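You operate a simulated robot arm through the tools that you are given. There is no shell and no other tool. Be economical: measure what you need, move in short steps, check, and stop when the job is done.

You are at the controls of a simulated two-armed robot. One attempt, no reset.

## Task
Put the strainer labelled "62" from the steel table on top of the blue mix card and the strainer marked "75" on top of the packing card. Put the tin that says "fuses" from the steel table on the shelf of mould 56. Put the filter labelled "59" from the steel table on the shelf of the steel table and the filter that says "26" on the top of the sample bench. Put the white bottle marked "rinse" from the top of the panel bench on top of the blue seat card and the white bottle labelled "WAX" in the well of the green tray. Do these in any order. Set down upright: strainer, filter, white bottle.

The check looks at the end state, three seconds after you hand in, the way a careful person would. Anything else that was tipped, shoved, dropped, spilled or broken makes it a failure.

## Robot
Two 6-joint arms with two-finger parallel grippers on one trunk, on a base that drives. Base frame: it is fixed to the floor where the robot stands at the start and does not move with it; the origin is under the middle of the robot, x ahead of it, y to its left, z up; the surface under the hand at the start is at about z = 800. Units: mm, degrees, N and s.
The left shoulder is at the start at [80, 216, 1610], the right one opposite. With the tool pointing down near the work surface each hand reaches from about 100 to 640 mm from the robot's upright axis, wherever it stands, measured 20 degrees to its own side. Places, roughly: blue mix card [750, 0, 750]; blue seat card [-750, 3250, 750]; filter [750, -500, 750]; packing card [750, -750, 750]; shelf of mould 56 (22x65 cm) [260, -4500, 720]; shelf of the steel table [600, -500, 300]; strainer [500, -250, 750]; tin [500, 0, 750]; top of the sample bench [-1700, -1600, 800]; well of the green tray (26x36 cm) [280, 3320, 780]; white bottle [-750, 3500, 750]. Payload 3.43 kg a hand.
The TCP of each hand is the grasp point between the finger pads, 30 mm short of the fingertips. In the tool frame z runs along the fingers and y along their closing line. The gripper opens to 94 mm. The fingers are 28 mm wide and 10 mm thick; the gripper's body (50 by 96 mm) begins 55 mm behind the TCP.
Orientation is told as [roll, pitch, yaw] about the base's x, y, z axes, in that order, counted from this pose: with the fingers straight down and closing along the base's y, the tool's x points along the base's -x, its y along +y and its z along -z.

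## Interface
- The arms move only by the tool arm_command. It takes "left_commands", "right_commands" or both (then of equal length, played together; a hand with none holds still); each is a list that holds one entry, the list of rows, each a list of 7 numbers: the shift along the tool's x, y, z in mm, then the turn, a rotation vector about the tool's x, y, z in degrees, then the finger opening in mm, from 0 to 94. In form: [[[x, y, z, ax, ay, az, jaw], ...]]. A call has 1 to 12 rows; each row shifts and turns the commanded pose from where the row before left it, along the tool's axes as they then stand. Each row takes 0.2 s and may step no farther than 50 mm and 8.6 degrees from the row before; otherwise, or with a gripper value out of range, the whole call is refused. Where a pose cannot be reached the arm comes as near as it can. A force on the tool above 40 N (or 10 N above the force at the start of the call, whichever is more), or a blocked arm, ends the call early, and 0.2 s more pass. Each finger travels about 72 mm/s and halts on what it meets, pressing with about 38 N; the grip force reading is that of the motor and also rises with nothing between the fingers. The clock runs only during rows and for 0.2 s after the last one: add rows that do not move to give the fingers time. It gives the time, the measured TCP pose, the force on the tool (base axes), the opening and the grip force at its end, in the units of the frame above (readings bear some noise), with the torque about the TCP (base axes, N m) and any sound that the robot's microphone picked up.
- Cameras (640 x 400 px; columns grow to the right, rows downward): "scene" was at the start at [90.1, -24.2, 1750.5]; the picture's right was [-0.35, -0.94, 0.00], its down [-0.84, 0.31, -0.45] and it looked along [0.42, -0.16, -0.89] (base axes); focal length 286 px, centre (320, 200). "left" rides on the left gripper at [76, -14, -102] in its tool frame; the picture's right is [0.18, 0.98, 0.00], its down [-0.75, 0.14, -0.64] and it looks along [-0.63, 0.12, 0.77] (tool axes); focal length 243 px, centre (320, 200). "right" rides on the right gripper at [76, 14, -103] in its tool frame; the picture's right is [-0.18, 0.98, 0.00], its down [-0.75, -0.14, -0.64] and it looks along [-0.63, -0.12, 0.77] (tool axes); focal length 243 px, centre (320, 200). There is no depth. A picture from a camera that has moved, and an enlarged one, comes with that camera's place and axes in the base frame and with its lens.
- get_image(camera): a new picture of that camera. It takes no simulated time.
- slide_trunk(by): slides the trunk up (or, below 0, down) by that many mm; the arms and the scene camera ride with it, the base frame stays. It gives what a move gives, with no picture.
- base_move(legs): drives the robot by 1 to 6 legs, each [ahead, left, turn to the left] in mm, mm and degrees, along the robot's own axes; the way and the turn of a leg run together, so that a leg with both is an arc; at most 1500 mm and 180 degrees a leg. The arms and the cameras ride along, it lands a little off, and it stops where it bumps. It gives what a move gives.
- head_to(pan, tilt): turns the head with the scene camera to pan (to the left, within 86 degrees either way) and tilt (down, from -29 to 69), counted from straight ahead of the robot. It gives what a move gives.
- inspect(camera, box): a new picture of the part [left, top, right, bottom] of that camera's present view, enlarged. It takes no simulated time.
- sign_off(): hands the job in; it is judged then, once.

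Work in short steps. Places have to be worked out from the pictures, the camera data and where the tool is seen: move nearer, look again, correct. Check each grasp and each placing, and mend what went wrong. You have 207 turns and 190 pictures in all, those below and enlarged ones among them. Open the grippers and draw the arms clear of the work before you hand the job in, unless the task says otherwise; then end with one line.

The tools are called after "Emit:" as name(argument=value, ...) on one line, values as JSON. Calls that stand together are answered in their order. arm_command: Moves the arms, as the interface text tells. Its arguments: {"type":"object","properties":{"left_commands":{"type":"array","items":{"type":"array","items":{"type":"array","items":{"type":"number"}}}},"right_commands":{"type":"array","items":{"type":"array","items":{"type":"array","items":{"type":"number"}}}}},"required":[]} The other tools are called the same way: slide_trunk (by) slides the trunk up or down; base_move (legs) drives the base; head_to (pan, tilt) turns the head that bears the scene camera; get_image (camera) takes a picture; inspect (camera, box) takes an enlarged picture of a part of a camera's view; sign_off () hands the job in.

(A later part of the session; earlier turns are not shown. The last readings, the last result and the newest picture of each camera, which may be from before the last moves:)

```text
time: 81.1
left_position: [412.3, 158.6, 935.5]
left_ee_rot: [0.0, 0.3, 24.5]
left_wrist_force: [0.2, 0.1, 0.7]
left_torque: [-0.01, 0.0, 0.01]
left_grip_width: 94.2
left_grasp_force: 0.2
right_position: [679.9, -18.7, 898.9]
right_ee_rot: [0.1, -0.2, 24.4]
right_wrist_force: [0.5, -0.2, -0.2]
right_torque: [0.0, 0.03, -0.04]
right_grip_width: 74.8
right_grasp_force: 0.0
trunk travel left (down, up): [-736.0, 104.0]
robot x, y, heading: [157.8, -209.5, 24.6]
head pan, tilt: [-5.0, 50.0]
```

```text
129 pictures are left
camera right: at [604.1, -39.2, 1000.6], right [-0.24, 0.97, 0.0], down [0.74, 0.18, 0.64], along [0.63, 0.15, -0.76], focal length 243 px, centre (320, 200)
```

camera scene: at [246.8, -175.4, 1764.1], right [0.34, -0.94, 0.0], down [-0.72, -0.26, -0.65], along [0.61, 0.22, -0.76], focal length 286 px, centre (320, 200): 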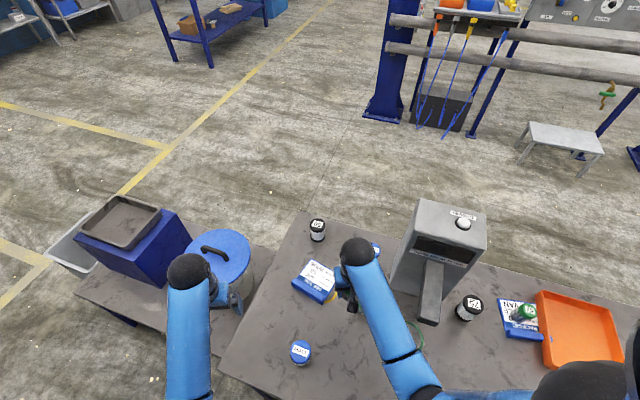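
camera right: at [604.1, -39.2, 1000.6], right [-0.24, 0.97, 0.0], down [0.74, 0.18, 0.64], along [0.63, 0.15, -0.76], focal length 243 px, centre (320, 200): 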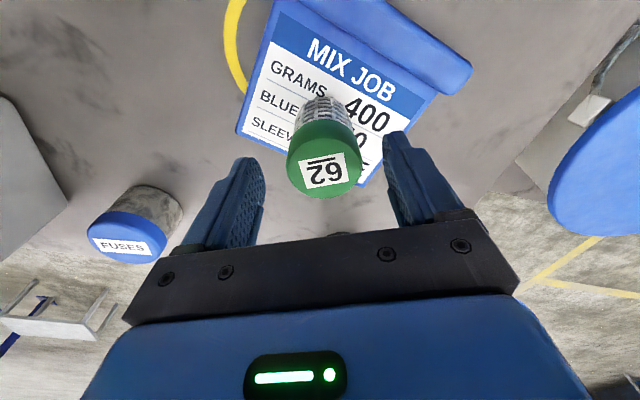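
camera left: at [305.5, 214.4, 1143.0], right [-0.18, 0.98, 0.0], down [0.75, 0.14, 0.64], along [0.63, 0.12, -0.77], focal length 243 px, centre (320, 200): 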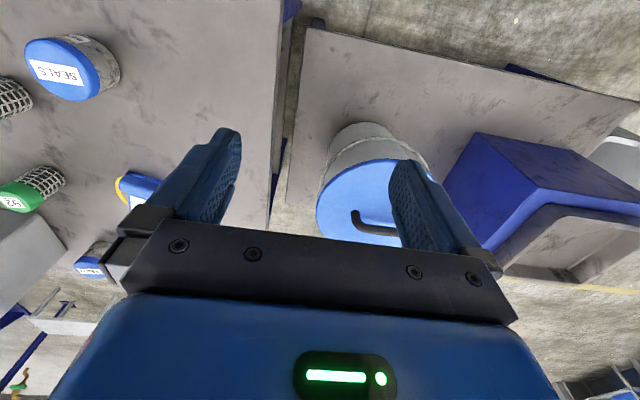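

Strainer 62 stands on the mix card. I raise the trunk fully, then retract the right hand; next I'll go around to the back of the table, where 59 and the fuses tin are close to the edge.

Emit:
slide_trunk(by=104)

Emit:
arm_command(right_commands=[[[30, 0, 0, 0, 0, 0, 75], [40, -10, 0, 0, 0, 0, 75], [40, -10, 0, 0, 0, 0, 75], [30, -10, 0, 0, 0, 0, 75], [0, 0, 0, 0, 0, 0, 75]]])

Emit:
base_move(legs=[[-200, 0, 0], [0, 0, -24.6]])

Emit:
get_image(camera="scene")

```text
time: 82.5
left_position: [411.0, 158.8, 1040.2]
left_ee_rot: [0.0, 0.4, 24.6]
left_wrist_force: [0.3, -0.6, 0.3]
left_torque: [0.0, -0.02, -0.02]
left_grip_width: 94.2
left_grasp_force: 0.0
right_position: [679.7, -20.2, 1001.9]
right_ee_rot: [0.2, -0.1, 24.5]
right_wrist_force: [-0.4, -0.6, 0.1]
right_torque: [-0.03, 0.01, 0.0]
right_grip_width: 75.1
right_grasp_force: 0.1
trunk travel left (down, up): [-840.0, 0.0]
robot x, y, heading: [158.6, -205.2, 24.5]
head pan, tilt: [-5.0, 50.0]
```

```text
time: 83.7
left_position: [412.3, 159.6, 1040.7]
left_ee_rot: [0.1, 0.3, 24.6]
left_wrist_force: [-0.6, 0.6, 0.2]
left_torque: [-0.01, -0.02, -0.01]
left_grip_width: 93.9
left_grasp_force: 0.0
right_position: [564.2, -103.5, 1003.1]
right_ee_rot: [0.1, -0.2, 24.3]
right_wrist_force: [0.2, 0.3, 0.0]
right_torque: [0.02, 0.01, 0.01]
right_grip_width: 75.3
right_grasp_force: 0.2
trunk travel left (down, up): [-840.0, 0.0]
robot x, y, heading: [158.1, -202.5, 24.3]
head pan, tilt: [-5.0, 50.0]
```

```text
time: 86.6
left_position: [357.4, -63.8, 1039.6]
left_ee_rot: [-0.1, 0.3, 0.1]
left_wrist_force: [-0.5, 0.5, 0.3]
left_torque: [0.01, -0.02, -0.03]
left_grip_width: 93.9
left_grasp_force: 0.0
right_position: [387.0, -365.9, 1002.5]
right_ee_rot: [0.0, -0.1, -0.1]
right_wrist_force: [0.0, -0.7, 0.6]
right_torque: [-0.03, 0.02, 0.02]
right_grip_width: 74.9
right_grasp_force: 0.1
trunk travel left (down, up): [-840.0, 0.0]
robot x, y, heading: [-26.3, -290.9, 0.2]
head pan, tilt: [-5.0, 50.0]
```

```text
128 pictures are left
camera scene: at [84.6, -299.4, 1766.9], right [-0.09, -1.0, 0.0], down [-0.76, 0.07, -0.64], along [0.64, -0.06, -0.77], focal length 286 px, centre (320, 200)
```

scene: 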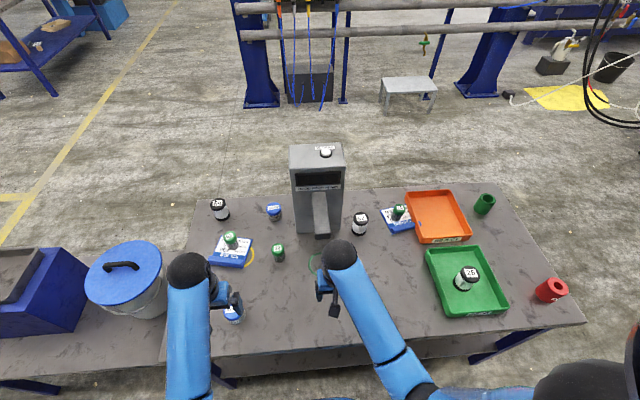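

Robot is back at (-26,-291). Filter 26 can be fetched on the way with the right hand; I shift right and zoom on it.

Emit:
base_move(legs=[[0, -380, 0]])

Emit:
inspect(camera="scene", box=[280, 180, 460, 330])

Emit:
get_image(camera="right")

```text
time: 89.0
left_position: [357.9, -444.2, 1039.5]
left_ee_rot: [-0.1, 0.3, 0.1]
left_wrist_force: [-0.4, 0.4, -0.1]
left_torque: [-0.05, 0.01, 0.01]
left_grip_width: 93.8
left_grasp_force: 0.1
right_position: [385.4, -747.2, 1001.9]
right_ee_rot: [-0.1, -0.2, -0.2]
right_wrist_force: [0.2, 0.5, 0.5]
right_torque: [0.01, 0.04, 0.01]
right_grip_width: 75.1
right_grasp_force: 0.1
trunk travel left (down, up): [-840.0, 0.0]
robot x, y, heading: [-25.1, -675.8, 0.0]
head pan, tilt: [-5.0, 50.0]
```

```text
2.67 times, centred on (370, 255) of scene
camera zoom: at [84.2, -680.3, 1767.0], right [-0.09, -1.0, 0.0], down [-0.76, 0.06, -0.64], along [0.64, -0.06, -0.77], focal length 762 px, centre (187, 53)
```

zoom: 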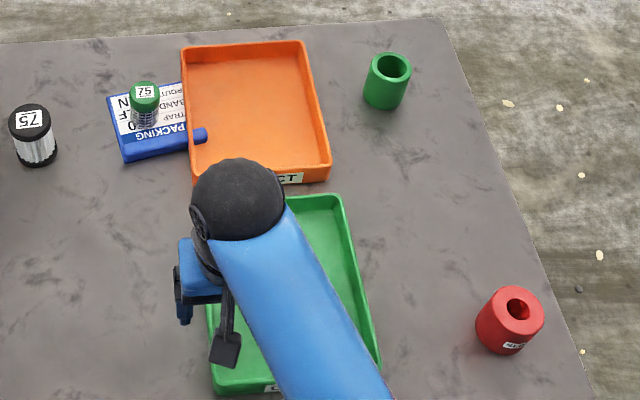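

```text
126 pictures are left
camera right: at [310.0, -734.0, 1105.7], right [0.19, 0.98, 0.0], down [0.75, -0.14, 0.65], along [0.63, -0.12, -0.76], focal length 243 px, centre (320, 200)
```

right: 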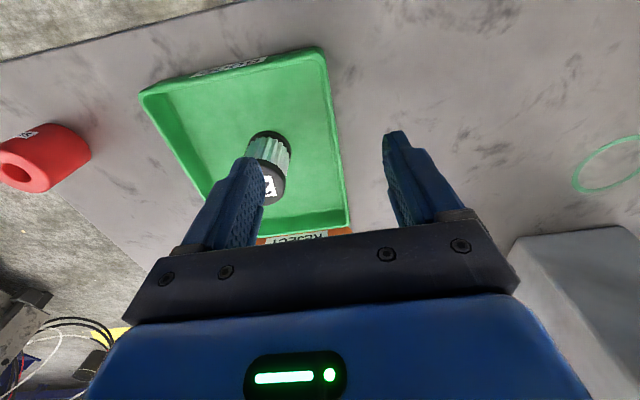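

Filter 26 ≈(452,-830). I bring the right hand over it and look.

Emit:
arm_command(right_commands=[[[-17, -21, 0, 0, 0, 0, 94], [-17, -21, 0, 0, 0, 0, 94], [-17, -21, 0, 0, 0, 0, 94], [-16, -20, 10, 0, 0, 0, 94], [0, 0, 20, 0, 0, 0, 94], [0, 0, 0, 0, 0, 0, 94]]])

Emit:
get_image(camera="right")

```text
time: 90.4
left_position: [356.0, -445.9, 1039.6]
left_ee_rot: [0.0, 0.3, 0.1]
left_wrist_force: [0.2, 0.5, -0.2]
left_torque: [0.02, -0.05, 0.01]
left_grip_width: 93.9
left_grasp_force: 0.0
right_position: [452.6, -830.6, 972.6]
right_ee_rot: [0.1, -0.2, -0.2]
right_wrist_force: [0.4, 0.2, -0.2]
right_torque: [-0.02, 0.03, 0.04]
right_grip_width: 93.9
right_grasp_force: 0.1
trunk travel left (down, up): [-840.0, 0.0]
robot x, y, heading: [-22.3, -676.4, 0.2]
head pan, tilt: [-5.0, 50.0]
```

```text
125 pictures are left
camera right: at [375.6, -819.0, 1074.6], right [0.19, 0.98, 0.0], down [0.75, -0.14, 0.65], along [0.63, -0.12, -0.76], focal length 243 px, centre (320, 200)
```

right: 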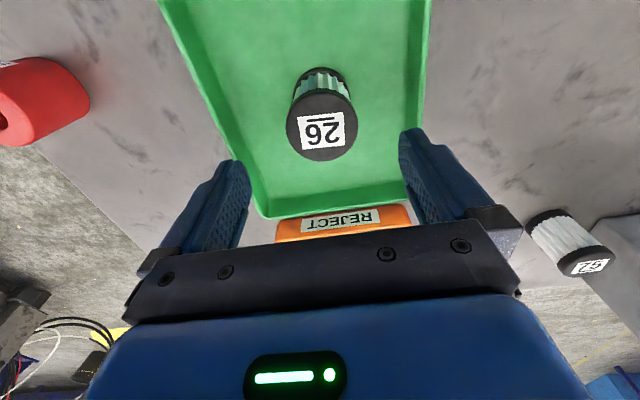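

Filter 26: centre ≈(458,-833), about 60 mm wide, top ≈880. I descend to TCP 850 and close.

Emit:
arm_command(right_commands=[[[-5.5, -2, 20, 0, 0, 0, 94], [0, 0, 35, 0, 0, 0, 94], [0, 0, 35, 0, 0, 0, 94], [0, 0, 32, 0, 0, 0, 94], [0, 0, 0, 0, 0, 0, 94]]])

Emit:
get_image(camera="right")

```text
time: 91.6
left_position: [356.9, -446.4, 1039.5]
left_ee_rot: [0.0, 0.3, 0.1]
left_wrist_force: [-0.4, -0.4, -0.5]
left_torque: [0.0, -0.02, 0.03]
left_grip_width: 94.0
left_grasp_force: 0.1
right_position: [461.6, -833.1, 850.4]
right_ee_rot: [0.1, -0.3, -0.2]
right_wrist_force: [0.1, -0.2, -0.9]
right_torque: [0.02, -0.01, 0.01]
right_grip_width: 93.8
right_grasp_force: 0.1
trunk travel left (down, up): [-840.0, 0.0]
robot x, y, heading: [-21.9, -676.2, -0.0]
head pan, tilt: [-5.0, 50.0]
```

```text
124 pictures are left
camera right: at [384.3, -820.0, 952.9], right [0.19, 0.98, 0.0], down [0.75, -0.14, 0.65], along [0.63, -0.12, -0.76], focal length 243 px, centre (320, 200)
```

right: 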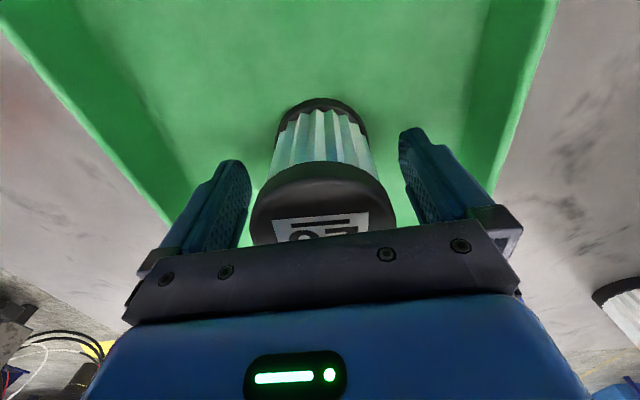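

Straddled nicely. Close and lift.

Emit:
arm_command(right_commands=[[[0, 0, 0, 0, 0, 0, 65], [0, 0, 0, 0, 0, 0, 40], [0, 0, 0, 0, 0, 0, 25], [0, 0, 0, 0, 0, 0, 25], [0, 0, -15, 0, 0, 0, 25], [0, 0, -35, 0, 0, 0, 25], [0, 0, -45, 0, 0, 0, 25], [0, 0, -45, 0, 0, 0, 25], [0, 0, 0, 0, 0, 0, 25]]])

Emit:
get_image(camera="right")

```text
time: 93.6
left_position: [356.3, -446.9, 1039.9]
left_ee_rot: [0.1, 0.3, 0.1]
left_wrist_force: [-0.6, -1.5, 0.8]
left_torque: [0.03, -0.01, 0.01]
left_grip_width: 94.0
left_grasp_force: 0.1
right_position: [457.9, -832.7, 989.9]
right_ee_rot: [0.0, -0.2, -0.3]
right_wrist_force: [0.1, -0.2, -1.1]
right_torque: [-0.03, -0.01, -0.01]
right_grip_width: 59.9
right_grasp_force: 38.3
trunk travel left (down, up): [-840.0, 0.0]
robot x, y, heading: [-23.3, -678.6, 0.0]
head pan, tilt: [-5.0, 50.0]
```

```text
123 pictures are left
camera right: at [381.2, -819.4, 1093.5], right [0.19, 0.98, 0.0], down [0.75, -0.14, 0.64], along [0.63, -0.12, -0.76], focal length 243 px, centre (320, 200)
```

right: 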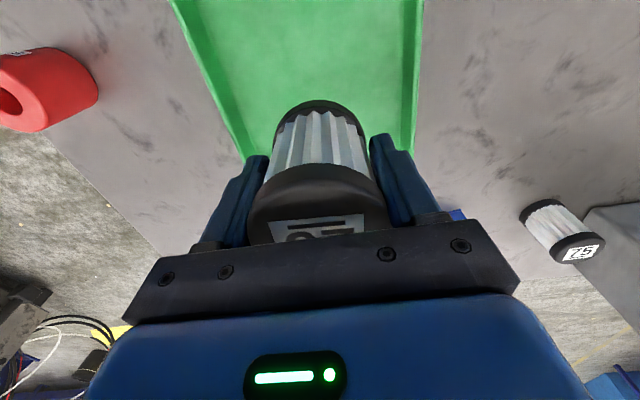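

Filter 26 is held (60 mm, 38 N). Now I drive around the right end of the table to its back side.

Emit:
base_move(legs=[[0, -940, 0], [700, 0, 0], [700, 0, 0]])

Emit:
get_image(camera="scene")

```text
time: 105.5
left_position: [1755.7, -1383.9, 1040.1]
left_ee_rot: [0.1, 0.2, 0.6]
left_wrist_force: [0.8, 0.2, 0.4]
left_torque: [-0.01, -0.03, 0.01]
left_grip_width: 94.3
left_grasp_force: 0.2
right_position: [1859.7, -1768.1, 991.5]
right_ee_rot: [0.1, -0.3, 0.3]
right_wrist_force: [0.2, -0.2, -0.8]
right_torque: [-0.01, 0.02, 0.01]
right_grip_width: 59.4
right_grasp_force: 38.4
trunk travel left (down, up): [-840.0, 0.0]
robot x, y, heading: [1376.7, -1618.0, 0.5]
head pan, tilt: [-5.0, 50.0]
```

```text
122 pictures are left
camera scene: at [1483.7, -1624.1, 1767.1], right [-0.08, -1.0, 0.0], down [-0.76, 0.06, -0.64], along [0.64, -0.05, -0.77], focal length 286 px, centre (320, 200)
```

scene: 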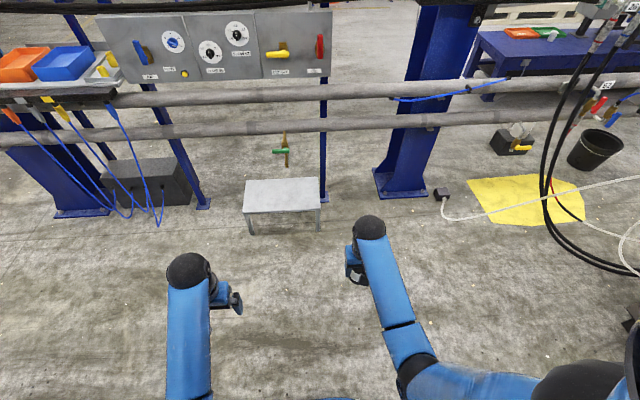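

Clear. I strafe to y≈200 behind the table and turn around to face it.

Emit:
base_move(legs=[[0, 900, 0], [0, 918, -0.5], [0, 0, 180]])

Emit:
head_to(pan=10, tilt=50)

Emit:
get_image(camera="scene")

Emit:
get_image(camera="left")

```text
time: 121.9
left_position: [984.5, 7.0, 1039.9]
left_ee_rot: [0.1, 0.4, 177.2]
left_wrist_force: [0.2, -0.1, -0.2]
left_torque: [0.01, -0.02, -0.01]
left_grip_width: 94.2
left_grasp_force: 0.0
right_position: [905.2, 396.5, 989.9]
right_ee_rot: [0.1, -0.1, 176.9]
right_wrist_force: [0.5, -0.4, -1.3]
right_torque: [-0.03, 0.02, 0.0]
right_grip_width: 59.4
right_grasp_force: 38.2
trunk travel left (down, up): [-840.0, 0.0]
robot x, y, heading: [1377.9, 215.7, 176.7]
head pan, tilt: [-5.0, 50.0]
```

```text
time: 122.7
left_position: [985.1, 5.8, 1038.9]
left_ee_rot: [0.0, 0.3, 177.1]
left_wrist_force: [0.4, 0.4, -1.0]
left_torque: [-0.04, 0.01, 0.0]
left_grip_width: 94.1
left_grasp_force: 0.1
right_position: [903.8, 396.8, 990.7]
right_ee_rot: [0.1, -0.2, 176.8]
right_wrist_force: [0.0, 0.3, -1.0]
right_torque: [-0.01, 0.01, -0.01]
right_grip_width: 59.7
right_grasp_force: 37.7
trunk travel left (down, up): [-840.0, 0.0]
robot x, y, heading: [1378.5, 214.8, 177.1]
head pan, tilt: [10.0, 50.0]
```

```text
121 pictures are left
camera scene: at [1271.9, 204.3, 1766.9], right [-0.12, 0.99, 0.0], down [0.76, 0.09, -0.64], along [-0.64, -0.08, -0.77], focal length 286 px, centre (320, 200)
```

scene: 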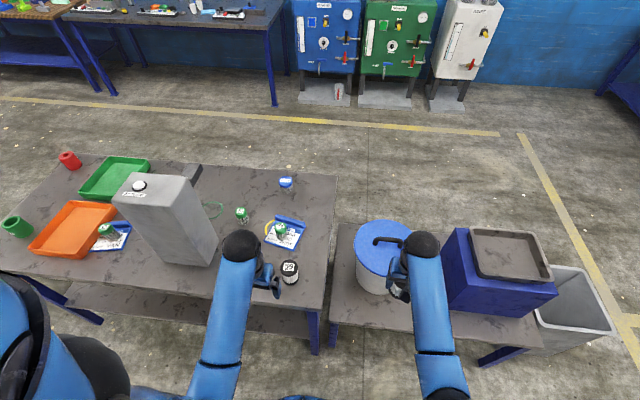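

```text
120 pictures are left
camera left: at [1061.2, 15.8, 1141.8], right [0.13, -0.99, 0.0], down [-0.76, -0.1, 0.64], along [-0.63, -0.09, -0.77], focal length 243 px, centre (320, 200)
```

left: 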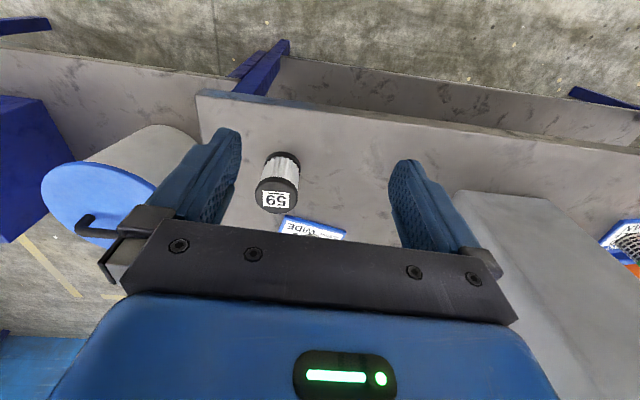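

I see 59 at ≈(838,46), near the edge. I retract the right hand (with 26) toward the body and tilt the left fingers 30° forward for a grasp that also suits the low shelf.

Emit:
arm_command(right_commands=[[[42, 0, 0, 0, 0, 0, 25], [42, 0, 0, 0, 0, 0, 25], [42, 0, 0, 0, 0, 0, 25], [42, 0, 0, 0, 0, 0, 25], [0, 0, 0, 0, 0, 0, 25]]], left_commands=[[[0, 0, 0, 0, -7.5, 0, 94], [0, 0, 0, 0, -7.5, 0, 94], [0, 0, 0, 0, -7.5, 0, 94], [0, 0, 0, 0, -7.5, 0, 94], [0, 0, 0, 0, 0, 0, 94]]])

```text
time: 123.9
left_position: [985.5, 6.6, 1039.4]
left_ee_rot: [0.1, -29.8, 177.0]
left_wrist_force: [-0.6, 0.1, -0.1]
left_torque: [-0.01, -0.01, -0.03]
left_grip_width: 94.2
left_grasp_force: 0.0
right_position: [1072.4, 387.3, 992.3]
right_ee_rot: [0.2, -0.3, 176.8]
right_wrist_force: [-0.8, -0.5, -0.7]
right_torque: [0.04, 0.01, 0.03]
right_grip_width: 59.2
right_grasp_force: 37.8
trunk travel left (down, up): [-840.0, 0.0]
robot x, y, heading: [1382.1, 216.8, 176.8]
head pan, tilt: [10.0, 50.0]
```

Now the trunk down 130 mm and a look from the left hand.

Emit:
slide_trunk(by=-130)

Emit:
get_image(camera="left")

```text
time: 125.5
left_position: [985.2, 5.8, 908.9]
left_ee_rot: [0.0, -29.7, 176.9]
left_wrist_force: [0.5, 0.4, -0.1]
left_torque: [0.01, -0.02, 0.01]
left_grip_width: 94.0
left_grasp_force: 0.1
right_position: [1071.4, 386.6, 862.7]
right_ee_rot: [0.2, -0.2, 176.9]
right_wrist_force: [0.9, -0.3, -1.4]
right_torque: [-0.01, -0.01, 0.0]
right_grip_width: 59.3
right_grasp_force: 37.8
trunk travel left (down, up): [-710.0, 130.0]
robot x, y, heading: [1379.4, 216.5, 176.9]
head pan, tilt: [10.0, 50.0]
```

```text
119 pictures are left
camera left: at [1102.7, 13.9, 960.1], right [0.11, -0.99, -0.09], down [-0.34, -0.12, 0.93], along [-0.93, -0.07, -0.35], focal length 243 px, centre (320, 200)
```

left: 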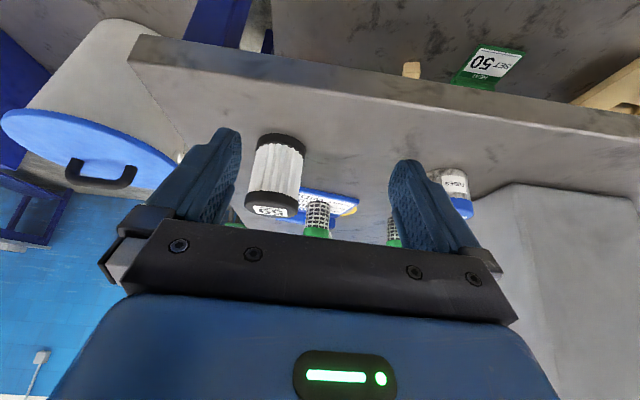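

59 confirmed at (838,47). I align sideways, then approach along the tilted finger axis, stopping short to look.

Emit:
arm_command(left_commands=[[[0, -33, 0, 0, 0, 0, 94], [-32.4, 0, 18.6, 0, 0, 0, 94], [-32.4, 0, 18.6, 0, 0, 0, 94], [-32.4, 0, 18.6, 0, 0, 0, 94], [0, 0, 30, 0, 0, 0, 94], [0, 0, 0, 0, 0, 0, 94]]])

Emit:
get_image(camera="left")

```text
time: 126.9
left_position: [857.9, 46.5, 882.1]
left_ee_rot: [-0.1, -29.7, 177.1]
left_wrist_force: [-0.1, -0.4, 0.5]
left_torque: [0.0, -0.02, -0.01]
left_grip_width: 94.2
left_grasp_force: 0.1
right_position: [1072.1, 387.9, 861.5]
right_ee_rot: [0.2, -0.2, 176.7]
right_wrist_force: [-0.6, 0.0, -1.4]
right_torque: [0.02, 0.02, -0.01]
right_grip_width: 59.7
right_grasp_force: 38.2
trunk travel left (down, up): [-710.0, 130.0]
robot x, y, heading: [1379.3, 216.5, 177.0]
head pan, tilt: [10.0, 50.0]
```

```text
118 pictures are left
camera left: at [976.2, 54.1, 932.5], right [0.11, -0.99, -0.09], down [-0.34, -0.12, 0.93], along [-0.93, -0.07, -0.35], focal length 243 px, centre (320, 200)
```

left: 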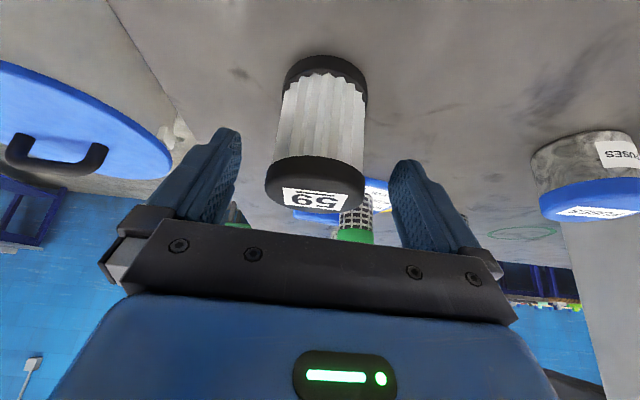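

Centred. Final 43 mm along the axis, then close.

Emit:
arm_command(left_commands=[[[0, 0, 22, 0, 0, 0, 94], [0, 0, 21, 0, 0, 0, 94], [0, 0, 0, 0, 0, 0, 94], [0, 0, 0, 0, 0, 0, 65], [0, 0, 0, 0, 0, 0, 40], [0, 0, 0, 0, 0, 0, 25], [0, 0, 0, 0, 0, 0, 25]]])

Emit:
get_image(camera="left")

```text
time: 128.5
left_position: [837.7, 46.6, 845.7]
left_ee_rot: [0.0, -29.7, 177.1]
left_wrist_force: [1.3, -0.7, 1.4]
left_torque: [0.05, -0.03, 0.0]
left_grip_width: 63.2
left_grasp_force: 38.1
right_position: [1070.7, 388.1, 862.2]
right_ee_rot: [0.1, -0.3, 176.7]
right_wrist_force: [0.1, 0.3, -1.4]
right_torque: [0.02, -0.05, -0.02]
right_grip_width: 59.6
right_grasp_force: 38.5
trunk travel left (down, up): [-710.0, 130.0]
robot x, y, heading: [1376.7, 218.0, 177.2]
head pan, tilt: [10.0, 50.0]
```

```text
117 pictures are left
camera left: at [955.3, 54.8, 895.5], right [0.11, -0.99, -0.09], down [-0.34, -0.12, 0.93], along [-0.93, -0.07, -0.35], focal length 243 px, centre (320, 200)
```

left: 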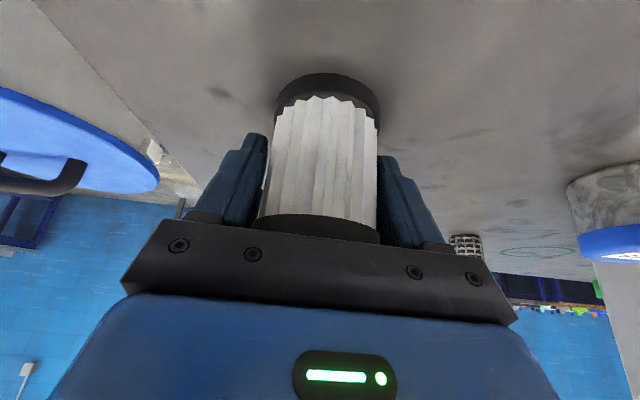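

Gripped (63 mm). I lift 60 mm and pull back clear of the table edge.

Emit:
arm_command(left_commands=[[[-7.5, 0, -13, 0, 0, 0, 25], [-15, 0, -26, 0, 0, 0, 25], [-7.5, 0, -13, 0, 0, 0, 25], [35, 0, -20, 0, 0, 0, 25], [39, 0, -22, 0, 0, 0, 25], [39, 0, -22, 0, 0, 0, 25], [39, 0, -22, 0, 0, 0, 25], [30, 0, -17, 0, 0, 0, 25], [0, 0, 0, 0, 0, 0, 25]]])

Emit:
get_image(camera="left")

```text
time: 130.5
left_position: [1047.1, 36.1, 905.5]
left_ee_rot: [0.0, -29.7, 177.1]
left_wrist_force: [0.4, 0.0, -1.7]
left_torque: [0.01, -0.03, 0.02]
left_grip_width: 63.4
left_grasp_force: 38.1
right_position: [1070.9, 387.6, 862.4]
right_ee_rot: [0.0, -0.2, 176.8]
right_wrist_force: [0.4, 0.3, 0.0]
right_torque: [0.02, 0.01, -0.01]
right_grip_width: 59.6
right_grasp_force: 38.0
trunk travel left (down, up): [-710.0, 130.0]
robot x, y, heading: [1373.6, 214.8, 176.8]
head pan, tilt: [10.0, 50.0]
```

```text
116 pictures are left
camera left: at [1164.6, 45.0, 956.2], right [0.11, -0.99, -0.09], down [-0.34, -0.12, 0.93], along [-0.93, -0.07, -0.35], focal length 243 px, centre (320, 200)
```

left: 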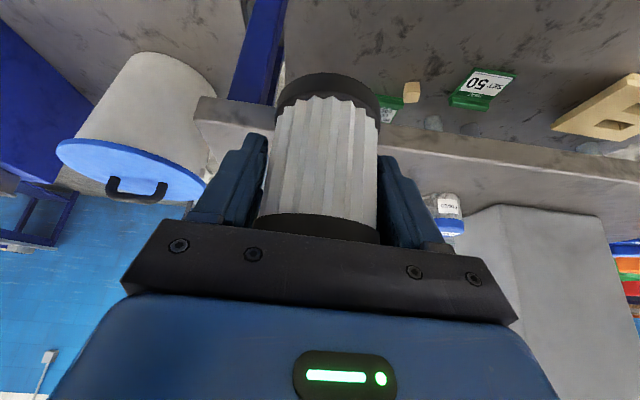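

The shelf already carries some items. I slide along to y≈-300, lower the trunk, and survey the shelf with the head camera.

Emit:
base_move(legs=[[-60, 0, 3], [0, 520, 0]])

Emit:
slide_trunk(by=-500)

Emit:
head_to(pan=5, tilt=50)

Emit:
get_image(camera="scene")

Emit:
get_image(camera="left")

```text
time: 134.1
left_position: [1119.8, -497.7, 905.9]
left_ee_rot: [0.1, -29.7, -180.1]
left_wrist_force: [-0.5, -0.5, -1.5]
left_torque: [-0.03, 0.01, 0.04]
left_grip_width: 63.0
left_grasp_force: 37.7
right_position: [1125.3, -147.2, 862.5]
right_ee_rot: [0.2, -0.2, 179.8]
right_wrist_force: [-0.3, 0.1, -1.2]
right_torque: [-0.01, -0.01, -0.01]
right_grip_width: 59.6
right_grasp_force: 37.7
trunk travel left (down, up): [-710.0, 130.0]
robot x, y, heading: [1438.7, -305.5, -179.9]
head pan, tilt: [10.0, 50.0]
```

```text
refused: -500 is not a number from -400 to 400
```

```text
time: 134.7
left_position: [1118.3, -498.8, 904.8]
left_ee_rot: [0.0, -29.8, -179.9]
left_wrist_force: [-0.1, -0.3, -0.6]
left_torque: [0.0, 0.0, -0.01]
left_grip_width: 62.7
left_grasp_force: 38.7
right_position: [1125.0, -148.9, 862.6]
right_ee_rot: [0.1, -0.1, 179.8]
right_wrist_force: [-1.5, 0.2, -0.1]
right_torque: [-0.02, -0.04, 0.01]
right_grip_width: 59.4
right_grasp_force: 37.9
trunk travel left (down, up): [-710.0, 130.0]
robot x, y, heading: [1436.9, -301.5, -179.8]
head pan, tilt: [5.0, 50.0]
```

```text
115 pictures are left
camera scene: at [1333.4, -313.5, 1636.9], right [-0.09, 1.0, 0.0], down [0.76, 0.07, -0.64], along [-0.64, -0.06, -0.77], focal length 286 px, centre (320, 200)
```

scene: 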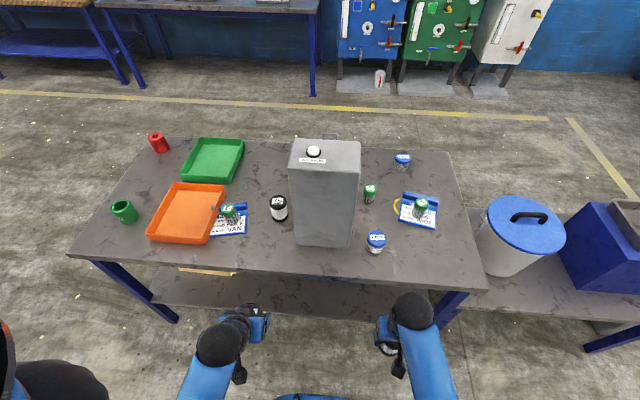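

```text
114 pictures are left
camera left: at [1235.9, -484.8, 956.2], right [0.16, -0.98, -0.09], down [-0.34, -0.14, 0.93], along [-0.93, -0.12, -0.35], focal length 243 px, centre (320, 200)
```

left: 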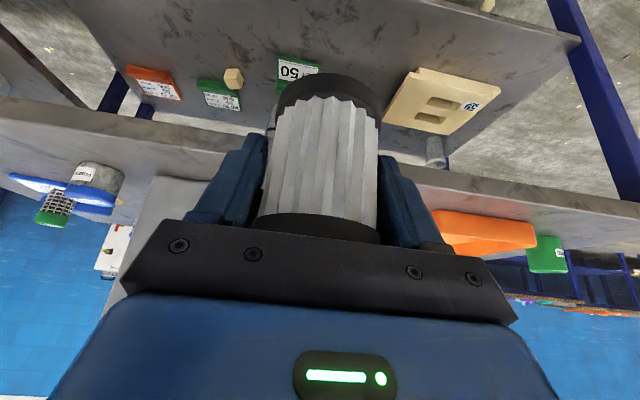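

The near strip of the shelf around (835,-495) is empty. I tuck the right hand in a bit and lower the trunk in two stages.

Emit:
arm_command(right_commands=[[[30, 0, -5, 0, 0, 0, 25], [30, 0, -5, 0, 0, 0, 25], [10, 0, 0, 0, 0, 0, 25], [0, 0, 0, 0, 0, 0, 25]]])

Emit:
slide_trunk(by=-400)

Emit:
slide_trunk(by=-120)

Emit:
get_image(camera="scene")

Emit:
get_image(camera="left")

```text
time: 135.7
left_position: [1119.2, -500.0, 905.8]
left_ee_rot: [0.0, -29.7, -179.9]
left_wrist_force: [0.8, -0.4, -1.1]
left_torque: [-0.01, 0.01, 0.03]
left_grip_width: 62.8
left_grasp_force: 38.3
right_position: [1194.2, -148.0, 873.8]
right_ee_rot: [0.0, -0.2, 179.8]
right_wrist_force: [-0.2, -0.6, -0.5]
right_torque: [0.0, 0.0, -0.01]
right_grip_width: 59.5
right_grasp_force: 38.6
trunk travel left (down, up): [-710.0, 130.0]
robot x, y, heading: [1440.6, -307.0, -179.8]
head pan, tilt: [5.0, 50.0]
```

```text
time: 139.6
left_position: [1118.9, -499.0, 504.9]
left_ee_rot: [-0.1, -29.7, -179.9]
left_wrist_force: [0.3, -0.7, -2.3]
left_torque: [0.0, 0.0, 0.0]
left_grip_width: 62.9
left_grasp_force: 37.8
right_position: [1196.3, -147.7, 472.9]
right_ee_rot: [0.1, -0.2, 179.8]
right_wrist_force: [-0.5, 1.2, -0.6]
right_torque: [0.01, -0.03, 0.02]
right_grip_width: 59.6
right_grasp_force: 38.1
trunk travel left (down, up): [-310.0, 530.0]
robot x, y, heading: [1442.5, -305.6, -179.8]
head pan, tilt: [5.0, 50.0]
```

```text
time: 141.1
left_position: [1119.2, -499.1, 385.3]
left_ee_rot: [0.1, -29.6, -179.9]
left_wrist_force: [-0.3, 0.5, -1.2]
left_torque: [0.04, 0.02, 0.0]
left_grip_width: 62.8
left_grasp_force: 38.3
right_position: [1195.8, -149.2, 353.4]
right_ee_rot: [0.2, -0.2, 179.8]
right_wrist_force: [0.1, -0.1, -0.1]
right_torque: [0.0, 0.02, 0.03]
right_grip_width: 59.5
right_grasp_force: 37.7
trunk travel left (down, up): [-190.0, 650.0]
robot x, y, heading: [1441.1, -301.6, -180.0]
head pan, tilt: [5.0, 50.0]
```

```text
113 pictures are left
camera scene: at [1333.7, -313.9, 1117.0], right [-0.09, 1.0, 0.0], down [0.76, 0.07, -0.64], along [-0.64, -0.06, -0.77], focal length 286 px, centre (320, 200)
```

scene: 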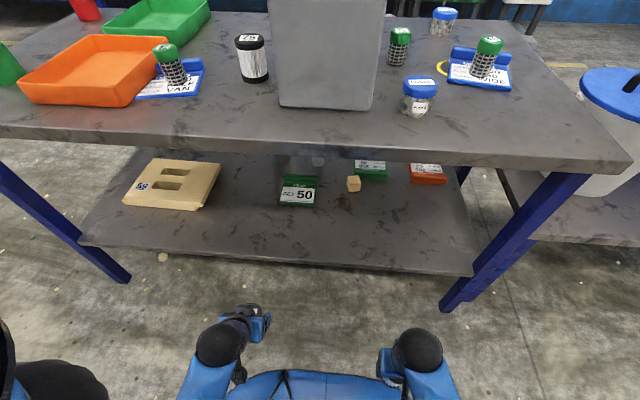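

```text
112 pictures are left
camera left: at [1236.0, -485.1, 436.2], right [0.16, -0.98, -0.09], down [-0.34, -0.14, 0.93], along [-0.93, -0.12, -0.35], focal length 243 px, centre (320, 200)
```

left: 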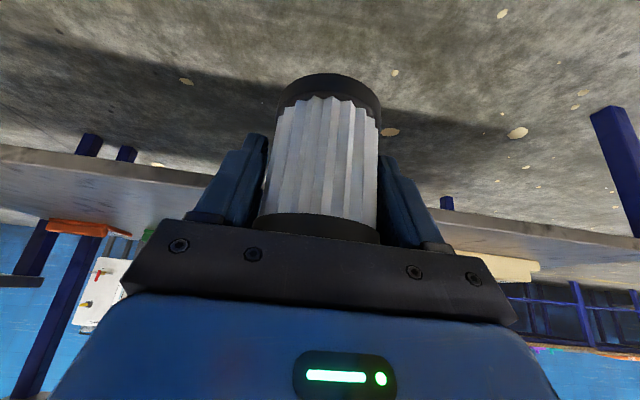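

The shelf is clear at the near strip (edge x≈912). I drive forward 130 mm, then reach in with the arm.

Emit:
base_move(legs=[[130, 0, 0]])

Emit:
arm_command(left_commands=[[[-17, 0, 10, 0, 0, 0, 25], [-34, 0, 19.5, 0, 0, 0, 25], [-34, 0, 19.5, 0, 0, 0, 25], [-34, 0, 19.5, 0, 0, 0, 25], [-15, 0, 8.5, 0, 0, 0, 25], [0, 0, 0, 0, 0, 0, 25]]])

Emit:
get_image(camera="left")

Emit:
get_image(camera="scene")

```text
time: 142.3
left_position: [993.4, -498.4, 386.2]
left_ee_rot: [-0.1, -29.6, -180.0]
left_wrist_force: [-1.0, -0.7, -0.1]
left_torque: [0.04, 0.01, 0.0]
left_grip_width: 62.8
left_grasp_force: 38.2
right_position: [1070.5, -147.7, 352.6]
right_ee_rot: [0.1, 0.0, 179.8]
right_wrist_force: [0.1, -0.1, -0.9]
right_torque: [0.0, -0.01, 0.01]
right_grip_width: 59.5
right_grasp_force: 38.3
trunk travel left (down, up): [-190.0, 650.0]
robot x, y, heading: [1314.5, -309.0, -180.1]
head pan, tilt: [5.0, 50.0]
```

```text
time: 143.7
left_position: [839.6, -497.4, 385.7]
left_ee_rot: [0.0, -29.7, -180.0]
left_wrist_force: [0.8, 0.2, -0.8]
left_torque: [-0.01, -0.02, 0.01]
left_grip_width: 62.7
left_grasp_force: 37.5
right_position: [1070.2, -148.5, 352.4]
right_ee_rot: [0.2, -0.2, 179.8]
right_wrist_force: [0.1, -0.1, -1.4]
right_torque: [0.01, -0.01, 0.0]
right_grip_width: 59.2
right_grasp_force: 37.8
trunk travel left (down, up): [-190.0, 650.0]
robot x, y, heading: [1312.8, -306.0, -179.8]
head pan, tilt: [5.0, 50.0]
```

```text
111 pictures are left
camera left: at [956.9, -483.8, 435.5], right [0.16, -0.98, -0.09], down [-0.34, -0.14, 0.93], along [-0.93, -0.12, -0.35], focal length 243 px, centre (320, 200)
```

left: 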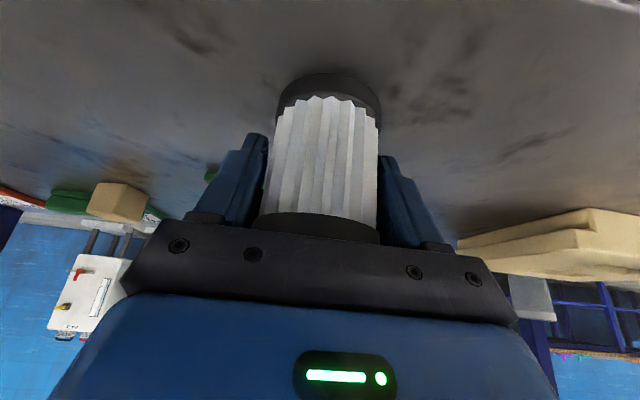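

```text
110 pictures are left
camera scene: at [1208.9, -313.9, 1116.9], right [-0.09, 1.0, 0.0], down [0.76, 0.07, -0.64], along [-0.64, -0.06, -0.77], focal length 286 px, centre (320, 200)
```

scene: 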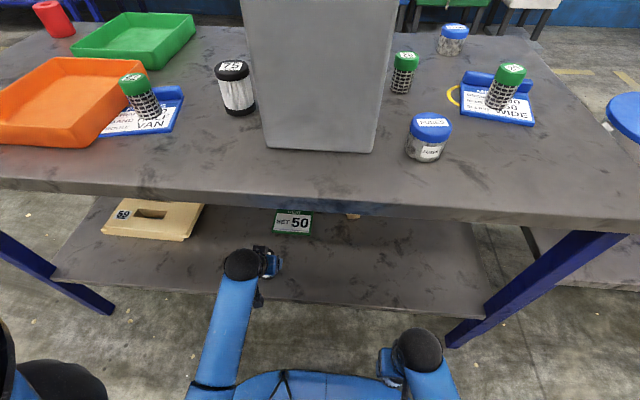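

Over free shelf. I lower 28 mm, then in small steps until contact.

Emit:
arm_command(left_commands=[[[5, 0, 8.7, 0, 0, 0, 25], [5, 0, 8.7, 0, 0, 0, 25], [2, 0, 3.5, 0, 0, 0, 25], [1, 0, 1.7, 0, 0, 0, 25], [1, 0, 1.7, 0, 0, 0, 25], [0, 0, 0, 0, 0, 0, 25]]])

```text
time: 145.1
left_position: [838.4, -498.0, 361.3]
left_ee_rot: [0.2, -30.4, -180.0]
left_wrist_force: [-6.0, -2.8, 36.3]
left_torque: [0.28, -0.12, -0.02]
left_grip_width: 62.9
left_grasp_force: 37.9
right_position: [1071.2, -148.0, 352.6]
right_ee_rot: [0.1, -0.5, 179.8]
right_wrist_force: [-0.2, 0.9, -1.0]
right_torque: [0.02, 0.02, -0.01]
right_grip_width: 59.3
right_grasp_force: 38.2
trunk travel left (down, up): [-190.0, 650.0]
robot x, y, heading: [1317.8, -303.9, -180.2]
head pan, tilt: [5.0, 50.0]
```

Contact (36 N; shelf at ≈316). I ease off 3 mm, open wide, and withdraw along the finger axis.

Emit:
arm_command(left_commands=[[[-1.5, 0, -2.6, 0, 0, 0, 25], [0, 0, 0, 0, 0, 0, 70], [0, 0, 0, 0, 0, 0, 94], [0, 0, 0, 0, 0, 0, 94], [0, 0, -20, 0, 0, 0, 94], [0, 0, -35, 0, 0, 0, 94], [0, 0, -35, 0, 0, 0, 94], [0, 0, 0, 0, 0, 0, 94]]])

Emit:
get_image(camera="left")

```text
time: 146.9
left_position: [886.1, -497.1, 439.0]
left_ee_rot: [0.0, -29.6, -180.0]
left_wrist_force: [-0.2, -0.7, -0.4]
left_torque: [0.01, 0.0, 0.02]
left_grip_width: 93.9
left_grasp_force: 0.1
right_position: [1070.1, -147.1, 353.8]
right_ee_rot: [0.1, -0.3, 179.8]
right_wrist_force: [0.2, 0.9, -0.9]
right_torque: [-0.01, -0.01, 0.01]
right_grip_width: 59.5
right_grasp_force: 37.5
trunk travel left (down, up): [-190.0, 650.0]
robot x, y, heading: [1314.4, -307.2, -180.2]
head pan, tilt: [5.0, 50.0]
```

```text
109 pictures are left
camera left: at [1003.3, -484.0, 490.1], right [0.16, -0.98, -0.09], down [-0.34, -0.14, 0.93], along [-0.93, -0.12, -0.35], focal length 243 px, centre (320, 200)
```

left: 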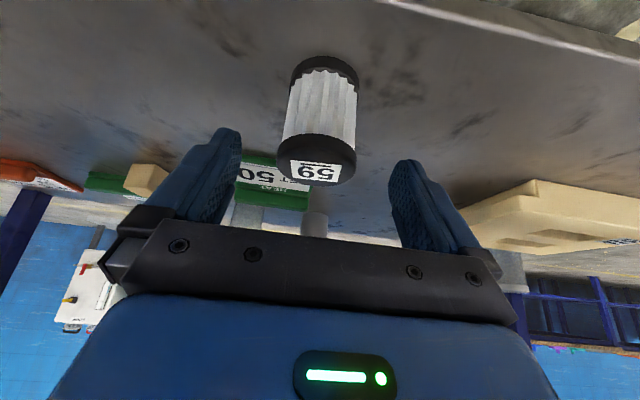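

59 stands upright on the shelf. I back off, raise the trunk, and move over to the fuses tin.

Emit:
base_move(legs=[[-170, 0, 0.2]])

Emit:
slide_trunk(by=400)

Emit:
slide_trunk(by=120)

Emit:
base_move(legs=[[0, -310, 0], [100, 0, 0]])

Emit:
get_image(camera="left")

Emit:
get_image(camera="scene")

```text
time: 148.4
left_position: [1056.6, -499.2, 439.1]
left_ee_rot: [0.0, -29.8, -179.6]
left_wrist_force: [0.1, -0.5, 0.1]
left_torque: [0.05, 0.01, 0.03]
left_grip_width: 93.9
left_grasp_force: 0.1
right_position: [1241.4, -148.9, 352.9]
right_ee_rot: [0.1, -0.3, -180.0]
right_wrist_force: [0.5, 0.1, -1.5]
right_torque: [0.0, 0.0, -0.03]
right_grip_width: 59.6
right_grasp_force: 38.2
trunk travel left (down, up): [-190.0, 650.0]
robot x, y, heading: [1487.5, -303.1, -179.7]
head pan, tilt: [5.0, 50.0]
```

```text
time: 152.2
left_position: [1057.0, -499.6, 840.4]
left_ee_rot: [0.1, -29.8, -179.7]
left_wrist_force: [-0.5, 0.1, -0.3]
left_torque: [-0.02, -0.02, -0.02]
left_grip_width: 94.0
left_grasp_force: 0.1
right_position: [1241.3, -148.8, 753.0]
right_ee_rot: [0.1, -0.2, -180.0]
right_wrist_force: [0.7, -1.2, -0.8]
right_torque: [-0.02, 0.03, -0.01]
right_grip_width: 59.3
right_grasp_force: 38.2
trunk travel left (down, up): [-590.0, 250.0]
robot x, y, heading: [1484.2, -305.6, -179.8]
head pan, tilt: [5.0, 50.0]
```

```text
time: 153.7
left_position: [1057.8, -499.6, 959.0]
left_ee_rot: [0.0, -29.7, -179.6]
left_wrist_force: [-0.3, -0.3, 0.4]
left_torque: [-0.03, 0.02, -0.02]
left_grip_width: 94.2
left_grasp_force: 0.1
right_position: [1240.6, -149.5, 873.4]
right_ee_rot: [0.1, -0.1, -180.1]
right_wrist_force: [-0.5, 0.5, -1.4]
right_torque: [-0.04, 0.01, -0.03]
right_grip_width: 59.3
right_grasp_force: 38.2
trunk travel left (down, up): [-710.0, 130.0]
robot x, y, heading: [1486.9, -300.4, -179.8]
head pan, tilt: [5.0, 50.0]
```

```text
time: 156.6
left_position: [959.5, -191.9, 961.9]
left_ee_rot: [0.2, -29.9, -179.8]
left_wrist_force: [1.1, -0.6, -0.3]
left_torque: [-0.01, 0.02, -0.05]
left_grip_width: 94.1
left_grasp_force: 0.2
right_position: [1142.6, 157.6, 874.8]
right_ee_rot: [0.1, -0.4, 179.9]
right_wrist_force: [0.3, 0.2, -0.4]
right_torque: [-0.03, 0.01, -0.01]
right_grip_width: 59.4
right_grasp_force: 37.6
trunk travel left (down, up): [-710.0, 130.0]
robot x, y, heading: [1384.3, 2.7, -179.8]
head pan, tilt: [5.0, 50.0]
```

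```text
108 pictures are left
camera left: at [1076.6, -177.5, 1011.1], right [0.16, -0.98, -0.09], down [-0.33, -0.14, 0.93], along [-0.93, -0.12, -0.35], focal length 243 px, centre (320, 200)
```

left: 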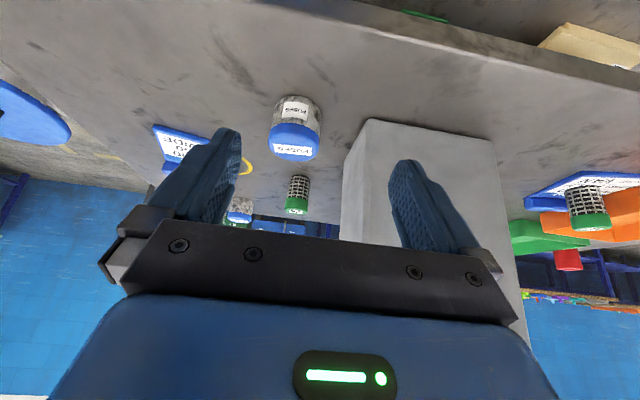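

```text
107 pictures are left
camera scene: at [1284.1, -6.6, 1637.4], right [-0.09, 1.0, 0.0], down [0.76, 0.07, -0.65], along [-0.64, -0.06, -0.76], focal length 286 px, centre (320, 200)
```

scene: 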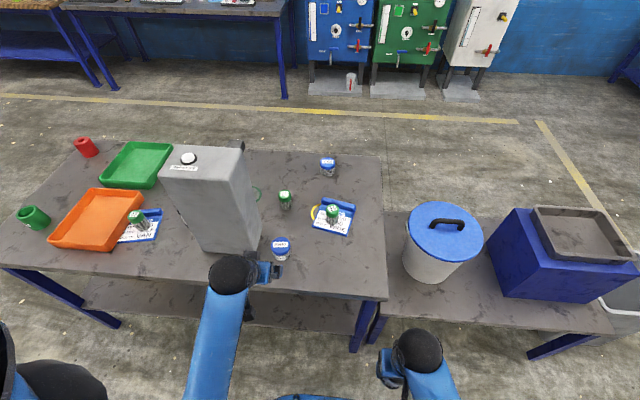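

Tin ≈(817,-171), ~57 mm wide, top ≈862. I approach with the same 30° tilt, stopping short to check.

Emit:
arm_command(left_commands=[[[-19.6, -7, 34.6, 0, 0, 0, 84], [-19.6, -7, 34.6, 0, 0, 0, 84], [-19.6, -7, 34.6, 0, 0, 0, 84], [0, 0, 30, 0, 0, 0, 84], [0, 0, 0, 0, 0, 0, 84]]])

Emit:
get_image(camera="left")

```text
time: 157.8
left_position: [841.3, -172.3, 873.1]
left_ee_rot: [0.0, -29.8, -179.8]
left_wrist_force: [0.9, -0.1, 0.8]
left_torque: [-0.03, -0.01, 0.02]
left_grip_width: 84.1
left_grasp_force: 0.0
right_position: [1141.9, 157.9, 874.1]
right_ee_rot: [0.2, -0.1, 179.9]
right_wrist_force: [-0.2, 0.0, -1.1]
right_torque: [-0.02, 0.01, 0.02]
right_grip_width: 59.2
right_grasp_force: 38.8
trunk travel left (down, up): [-710.0, 130.0]
robot x, y, heading: [1386.2, 2.0, -179.7]
head pan, tilt: [5.0, 50.0]
```

```text
106 pictures are left
camera left: at [957.5, -157.8, 923.4], right [0.16, -0.98, -0.09], down [-0.33, -0.14, 0.93], along [-0.93, -0.12, -0.35], focal length 243 px, centre (320, 200)
```

left: 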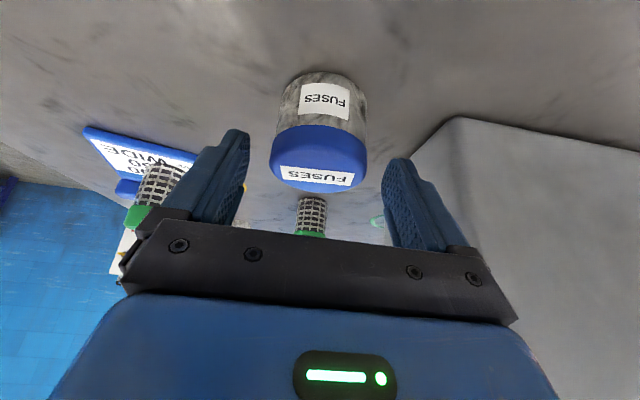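

Aligned. I go in the last 47 mm and close.

Emit:
arm_command(left_commands=[[[0, 0, 24, 0, 0, 0, 84], [0, 0, 23, 0, 0, 0, 84], [0, 0, 0, 0, 0, 0, 84], [0, 0, 0, 0, 0, 0, 60], [0, 0, 0, 0, 0, 0, 40], [0, 0, 0, 0, 0, 0, 25], [0, 0, 0, 0, 0, 0, 25], [-7.5, 0, -13, 0, 0, 0, 25], [-15, 0, -26, 0, 0, 0, 25], [-15, 0, -26, 0, 0, 0, 25], [0, 0, 0, 0, 0, 0, 25]]])

Emit:
get_image(camera="left")

```text
time: 160.2
left_position: [815.7, -170.3, 905.0]
left_ee_rot: [0.0, -29.7, -179.8]
left_wrist_force: [0.1, 0.1, -0.6]
left_torque: [-0.02, 0.0, 0.02]
left_grip_width: 62.9
left_grasp_force: 38.4
right_position: [1141.0, 158.4, 872.6]
right_ee_rot: [0.0, 0.0, 180.0]
right_wrist_force: [0.4, 0.2, -1.5]
right_torque: [-0.01, -0.04, -0.01]
right_grip_width: 59.5
right_grasp_force: 38.2
trunk travel left (down, up): [-710.0, 130.0]
robot x, y, heading: [1385.3, 6.4, -179.7]
head pan, tilt: [5.0, 50.0]
```

```text
105 pictures are left
camera left: at [932.8, -156.7, 955.9], right [0.16, -0.98, -0.09], down [-0.34, -0.14, 0.93], along [-0.93, -0.12, -0.35], focal length 243 px, centre (320, 200)
```

left: 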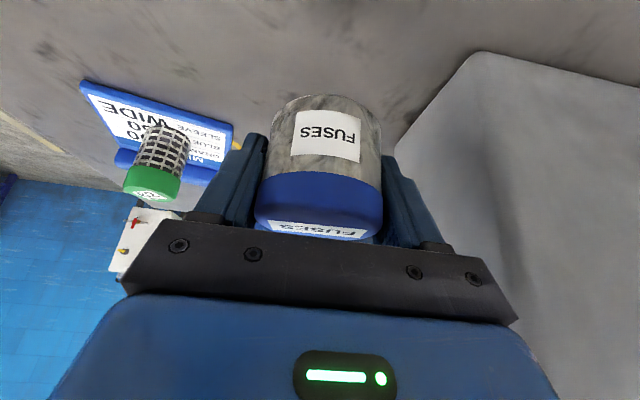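

Tin held (63 mm). I back away, raise the trunk, retract the left hand and go round the table toward the sample bench.

Emit:
base_move(legs=[[-300, 0, 0]])

Emit:
slide_trunk(by=100)

Emit:
arm_command(left_commands=[[[39, 0, -22, 0, 0, 0, 25], [39, 0, -22, 0, 0, 0, 25], [39, 0, -22, 0, 0, 0, 25], [39, 0, -22, 0, 0, 0, 25], [0, 0, 0, 0, 0, 0, 25]]])

Emit:
base_move(legs=[[0, 820, -0.3], [0, 820, 0]])

Emit:
head_to(pan=0, tilt=15)

Emit:
get_image(camera="scene")

```text
time: 162.2
left_position: [1107.9, -170.3, 904.3]
left_ee_rot: [0.0, -29.6, -179.8]
left_wrist_force: [0.1, -0.5, -1.5]
left_torque: [0.01, -0.03, -0.02]
left_grip_width: 63.0
left_grasp_force: 38.0
right_position: [1432.5, 159.4, 872.0]
right_ee_rot: [0.1, -0.1, -180.0]
right_wrist_force: [0.5, -0.2, 0.0]
right_torque: [-0.02, -0.05, -0.01]
right_grip_width: 59.3
right_grasp_force: 38.0
trunk travel left (down, up): [-710.0, 130.0]
robot x, y, heading: [1677.3, 0.1, -179.6]
head pan, tilt: [5.0, 50.0]
```

```text
time: 163.5
left_position: [1110.1, -171.2, 1006.6]
left_ee_rot: [0.0, -29.6, -179.7]
left_wrist_force: [0.1, -0.1, -1.4]
left_torque: [0.01, 0.01, 0.03]
left_grip_width: 62.8
left_grasp_force: 38.7
right_position: [1433.9, 158.5, 972.9]
right_ee_rot: [0.1, -0.1, -180.0]
right_wrist_force: [-1.0, 0.2, -2.0]
right_torque: [-0.01, 0.02, -0.01]
right_grip_width: 59.1
right_grasp_force: 38.1
trunk travel left (down, up): [-810.0, 30.0]
robot x, y, heading: [1676.6, 2.6, -179.9]
head pan, tilt: [5.0, 50.0]
```

```text
time: 164.7
left_position: [1290.3, -169.5, 1005.9]
left_ee_rot: [0.0, -29.6, -179.8]
left_wrist_force: [0.1, -0.1, -2.1]
left_torque: [0.0, -0.04, 0.02]
left_grip_width: 62.9
left_grasp_force: 38.1
right_position: [1434.3, 158.9, 972.4]
right_ee_rot: [0.2, -0.2, -180.0]
right_wrist_force: [0.7, 0.0, -1.0]
right_torque: [0.02, -0.01, 0.01]
right_grip_width: 59.3
right_grasp_force: 37.4
trunk travel left (down, up): [-810.0, 30.0]
robot x, y, heading: [1678.4, 2.7, -179.7]
head pan, tilt: [5.0, 50.0]
```

```text
time: 173.1
left_position: [1294.7, -1802.1, 1005.1]
left_ee_rot: [0.1, -29.7, 179.7]
left_wrist_force: [0.3, -0.8, -0.6]
left_torque: [-0.02, 0.03, 0.0]
left_grip_width: 63.1
left_grasp_force: 37.8
right_position: [1441.7, -1475.4, 973.2]
right_ee_rot: [0.0, -0.2, 179.6]
right_wrist_force: [0.1, -0.1, -1.5]
right_torque: [0.0, 0.02, -0.01]
right_grip_width: 59.5
right_grasp_force: 38.2
trunk travel left (down, up): [-810.0, 30.0]
robot x, y, heading: [1680.8, -1636.7, 179.6]
head pan, tilt: [5.0, 50.0]
```

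```text
time: 174.1
left_position: [1295.0, -1803.7, 1004.8]
left_ee_rot: [-0.1, -29.7, 179.9]
left_wrist_force: [0.5, -0.1, -1.7]
left_torque: [0.01, 0.03, 0.01]
left_grip_width: 62.5
left_grasp_force: 37.9
right_position: [1441.5, -1476.2, 972.9]
right_ee_rot: [-0.1, -0.2, 179.6]
right_wrist_force: [0.2, -0.4, -1.8]
right_torque: [0.02, 0.01, -0.03]
right_grip_width: 59.4
right_grasp_force: 38.9
trunk travel left (down, up): [-810.0, 30.0]
robot x, y, heading: [1682.1, -1637.6, 179.8]
head pan, tilt: [0.0, 15.0]
```

```text
104 pictures are left
camera scene: at [1562.4, -1636.1, 1790.6], right [0.0, 1.0, 0.0], down [0.26, 0.0, -0.97], along [-0.97, 0.0, -0.26], focal length 286 px, centre (320, 200)
```

scene: 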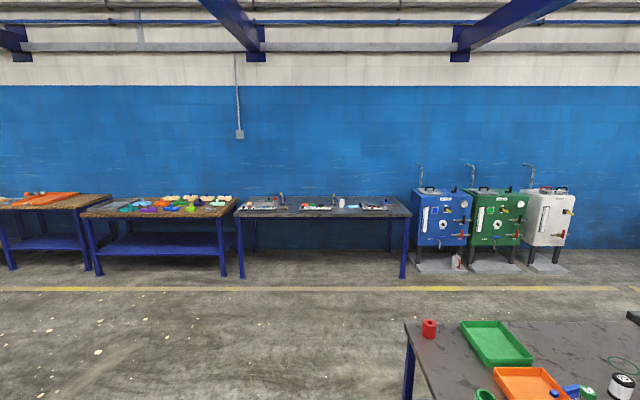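

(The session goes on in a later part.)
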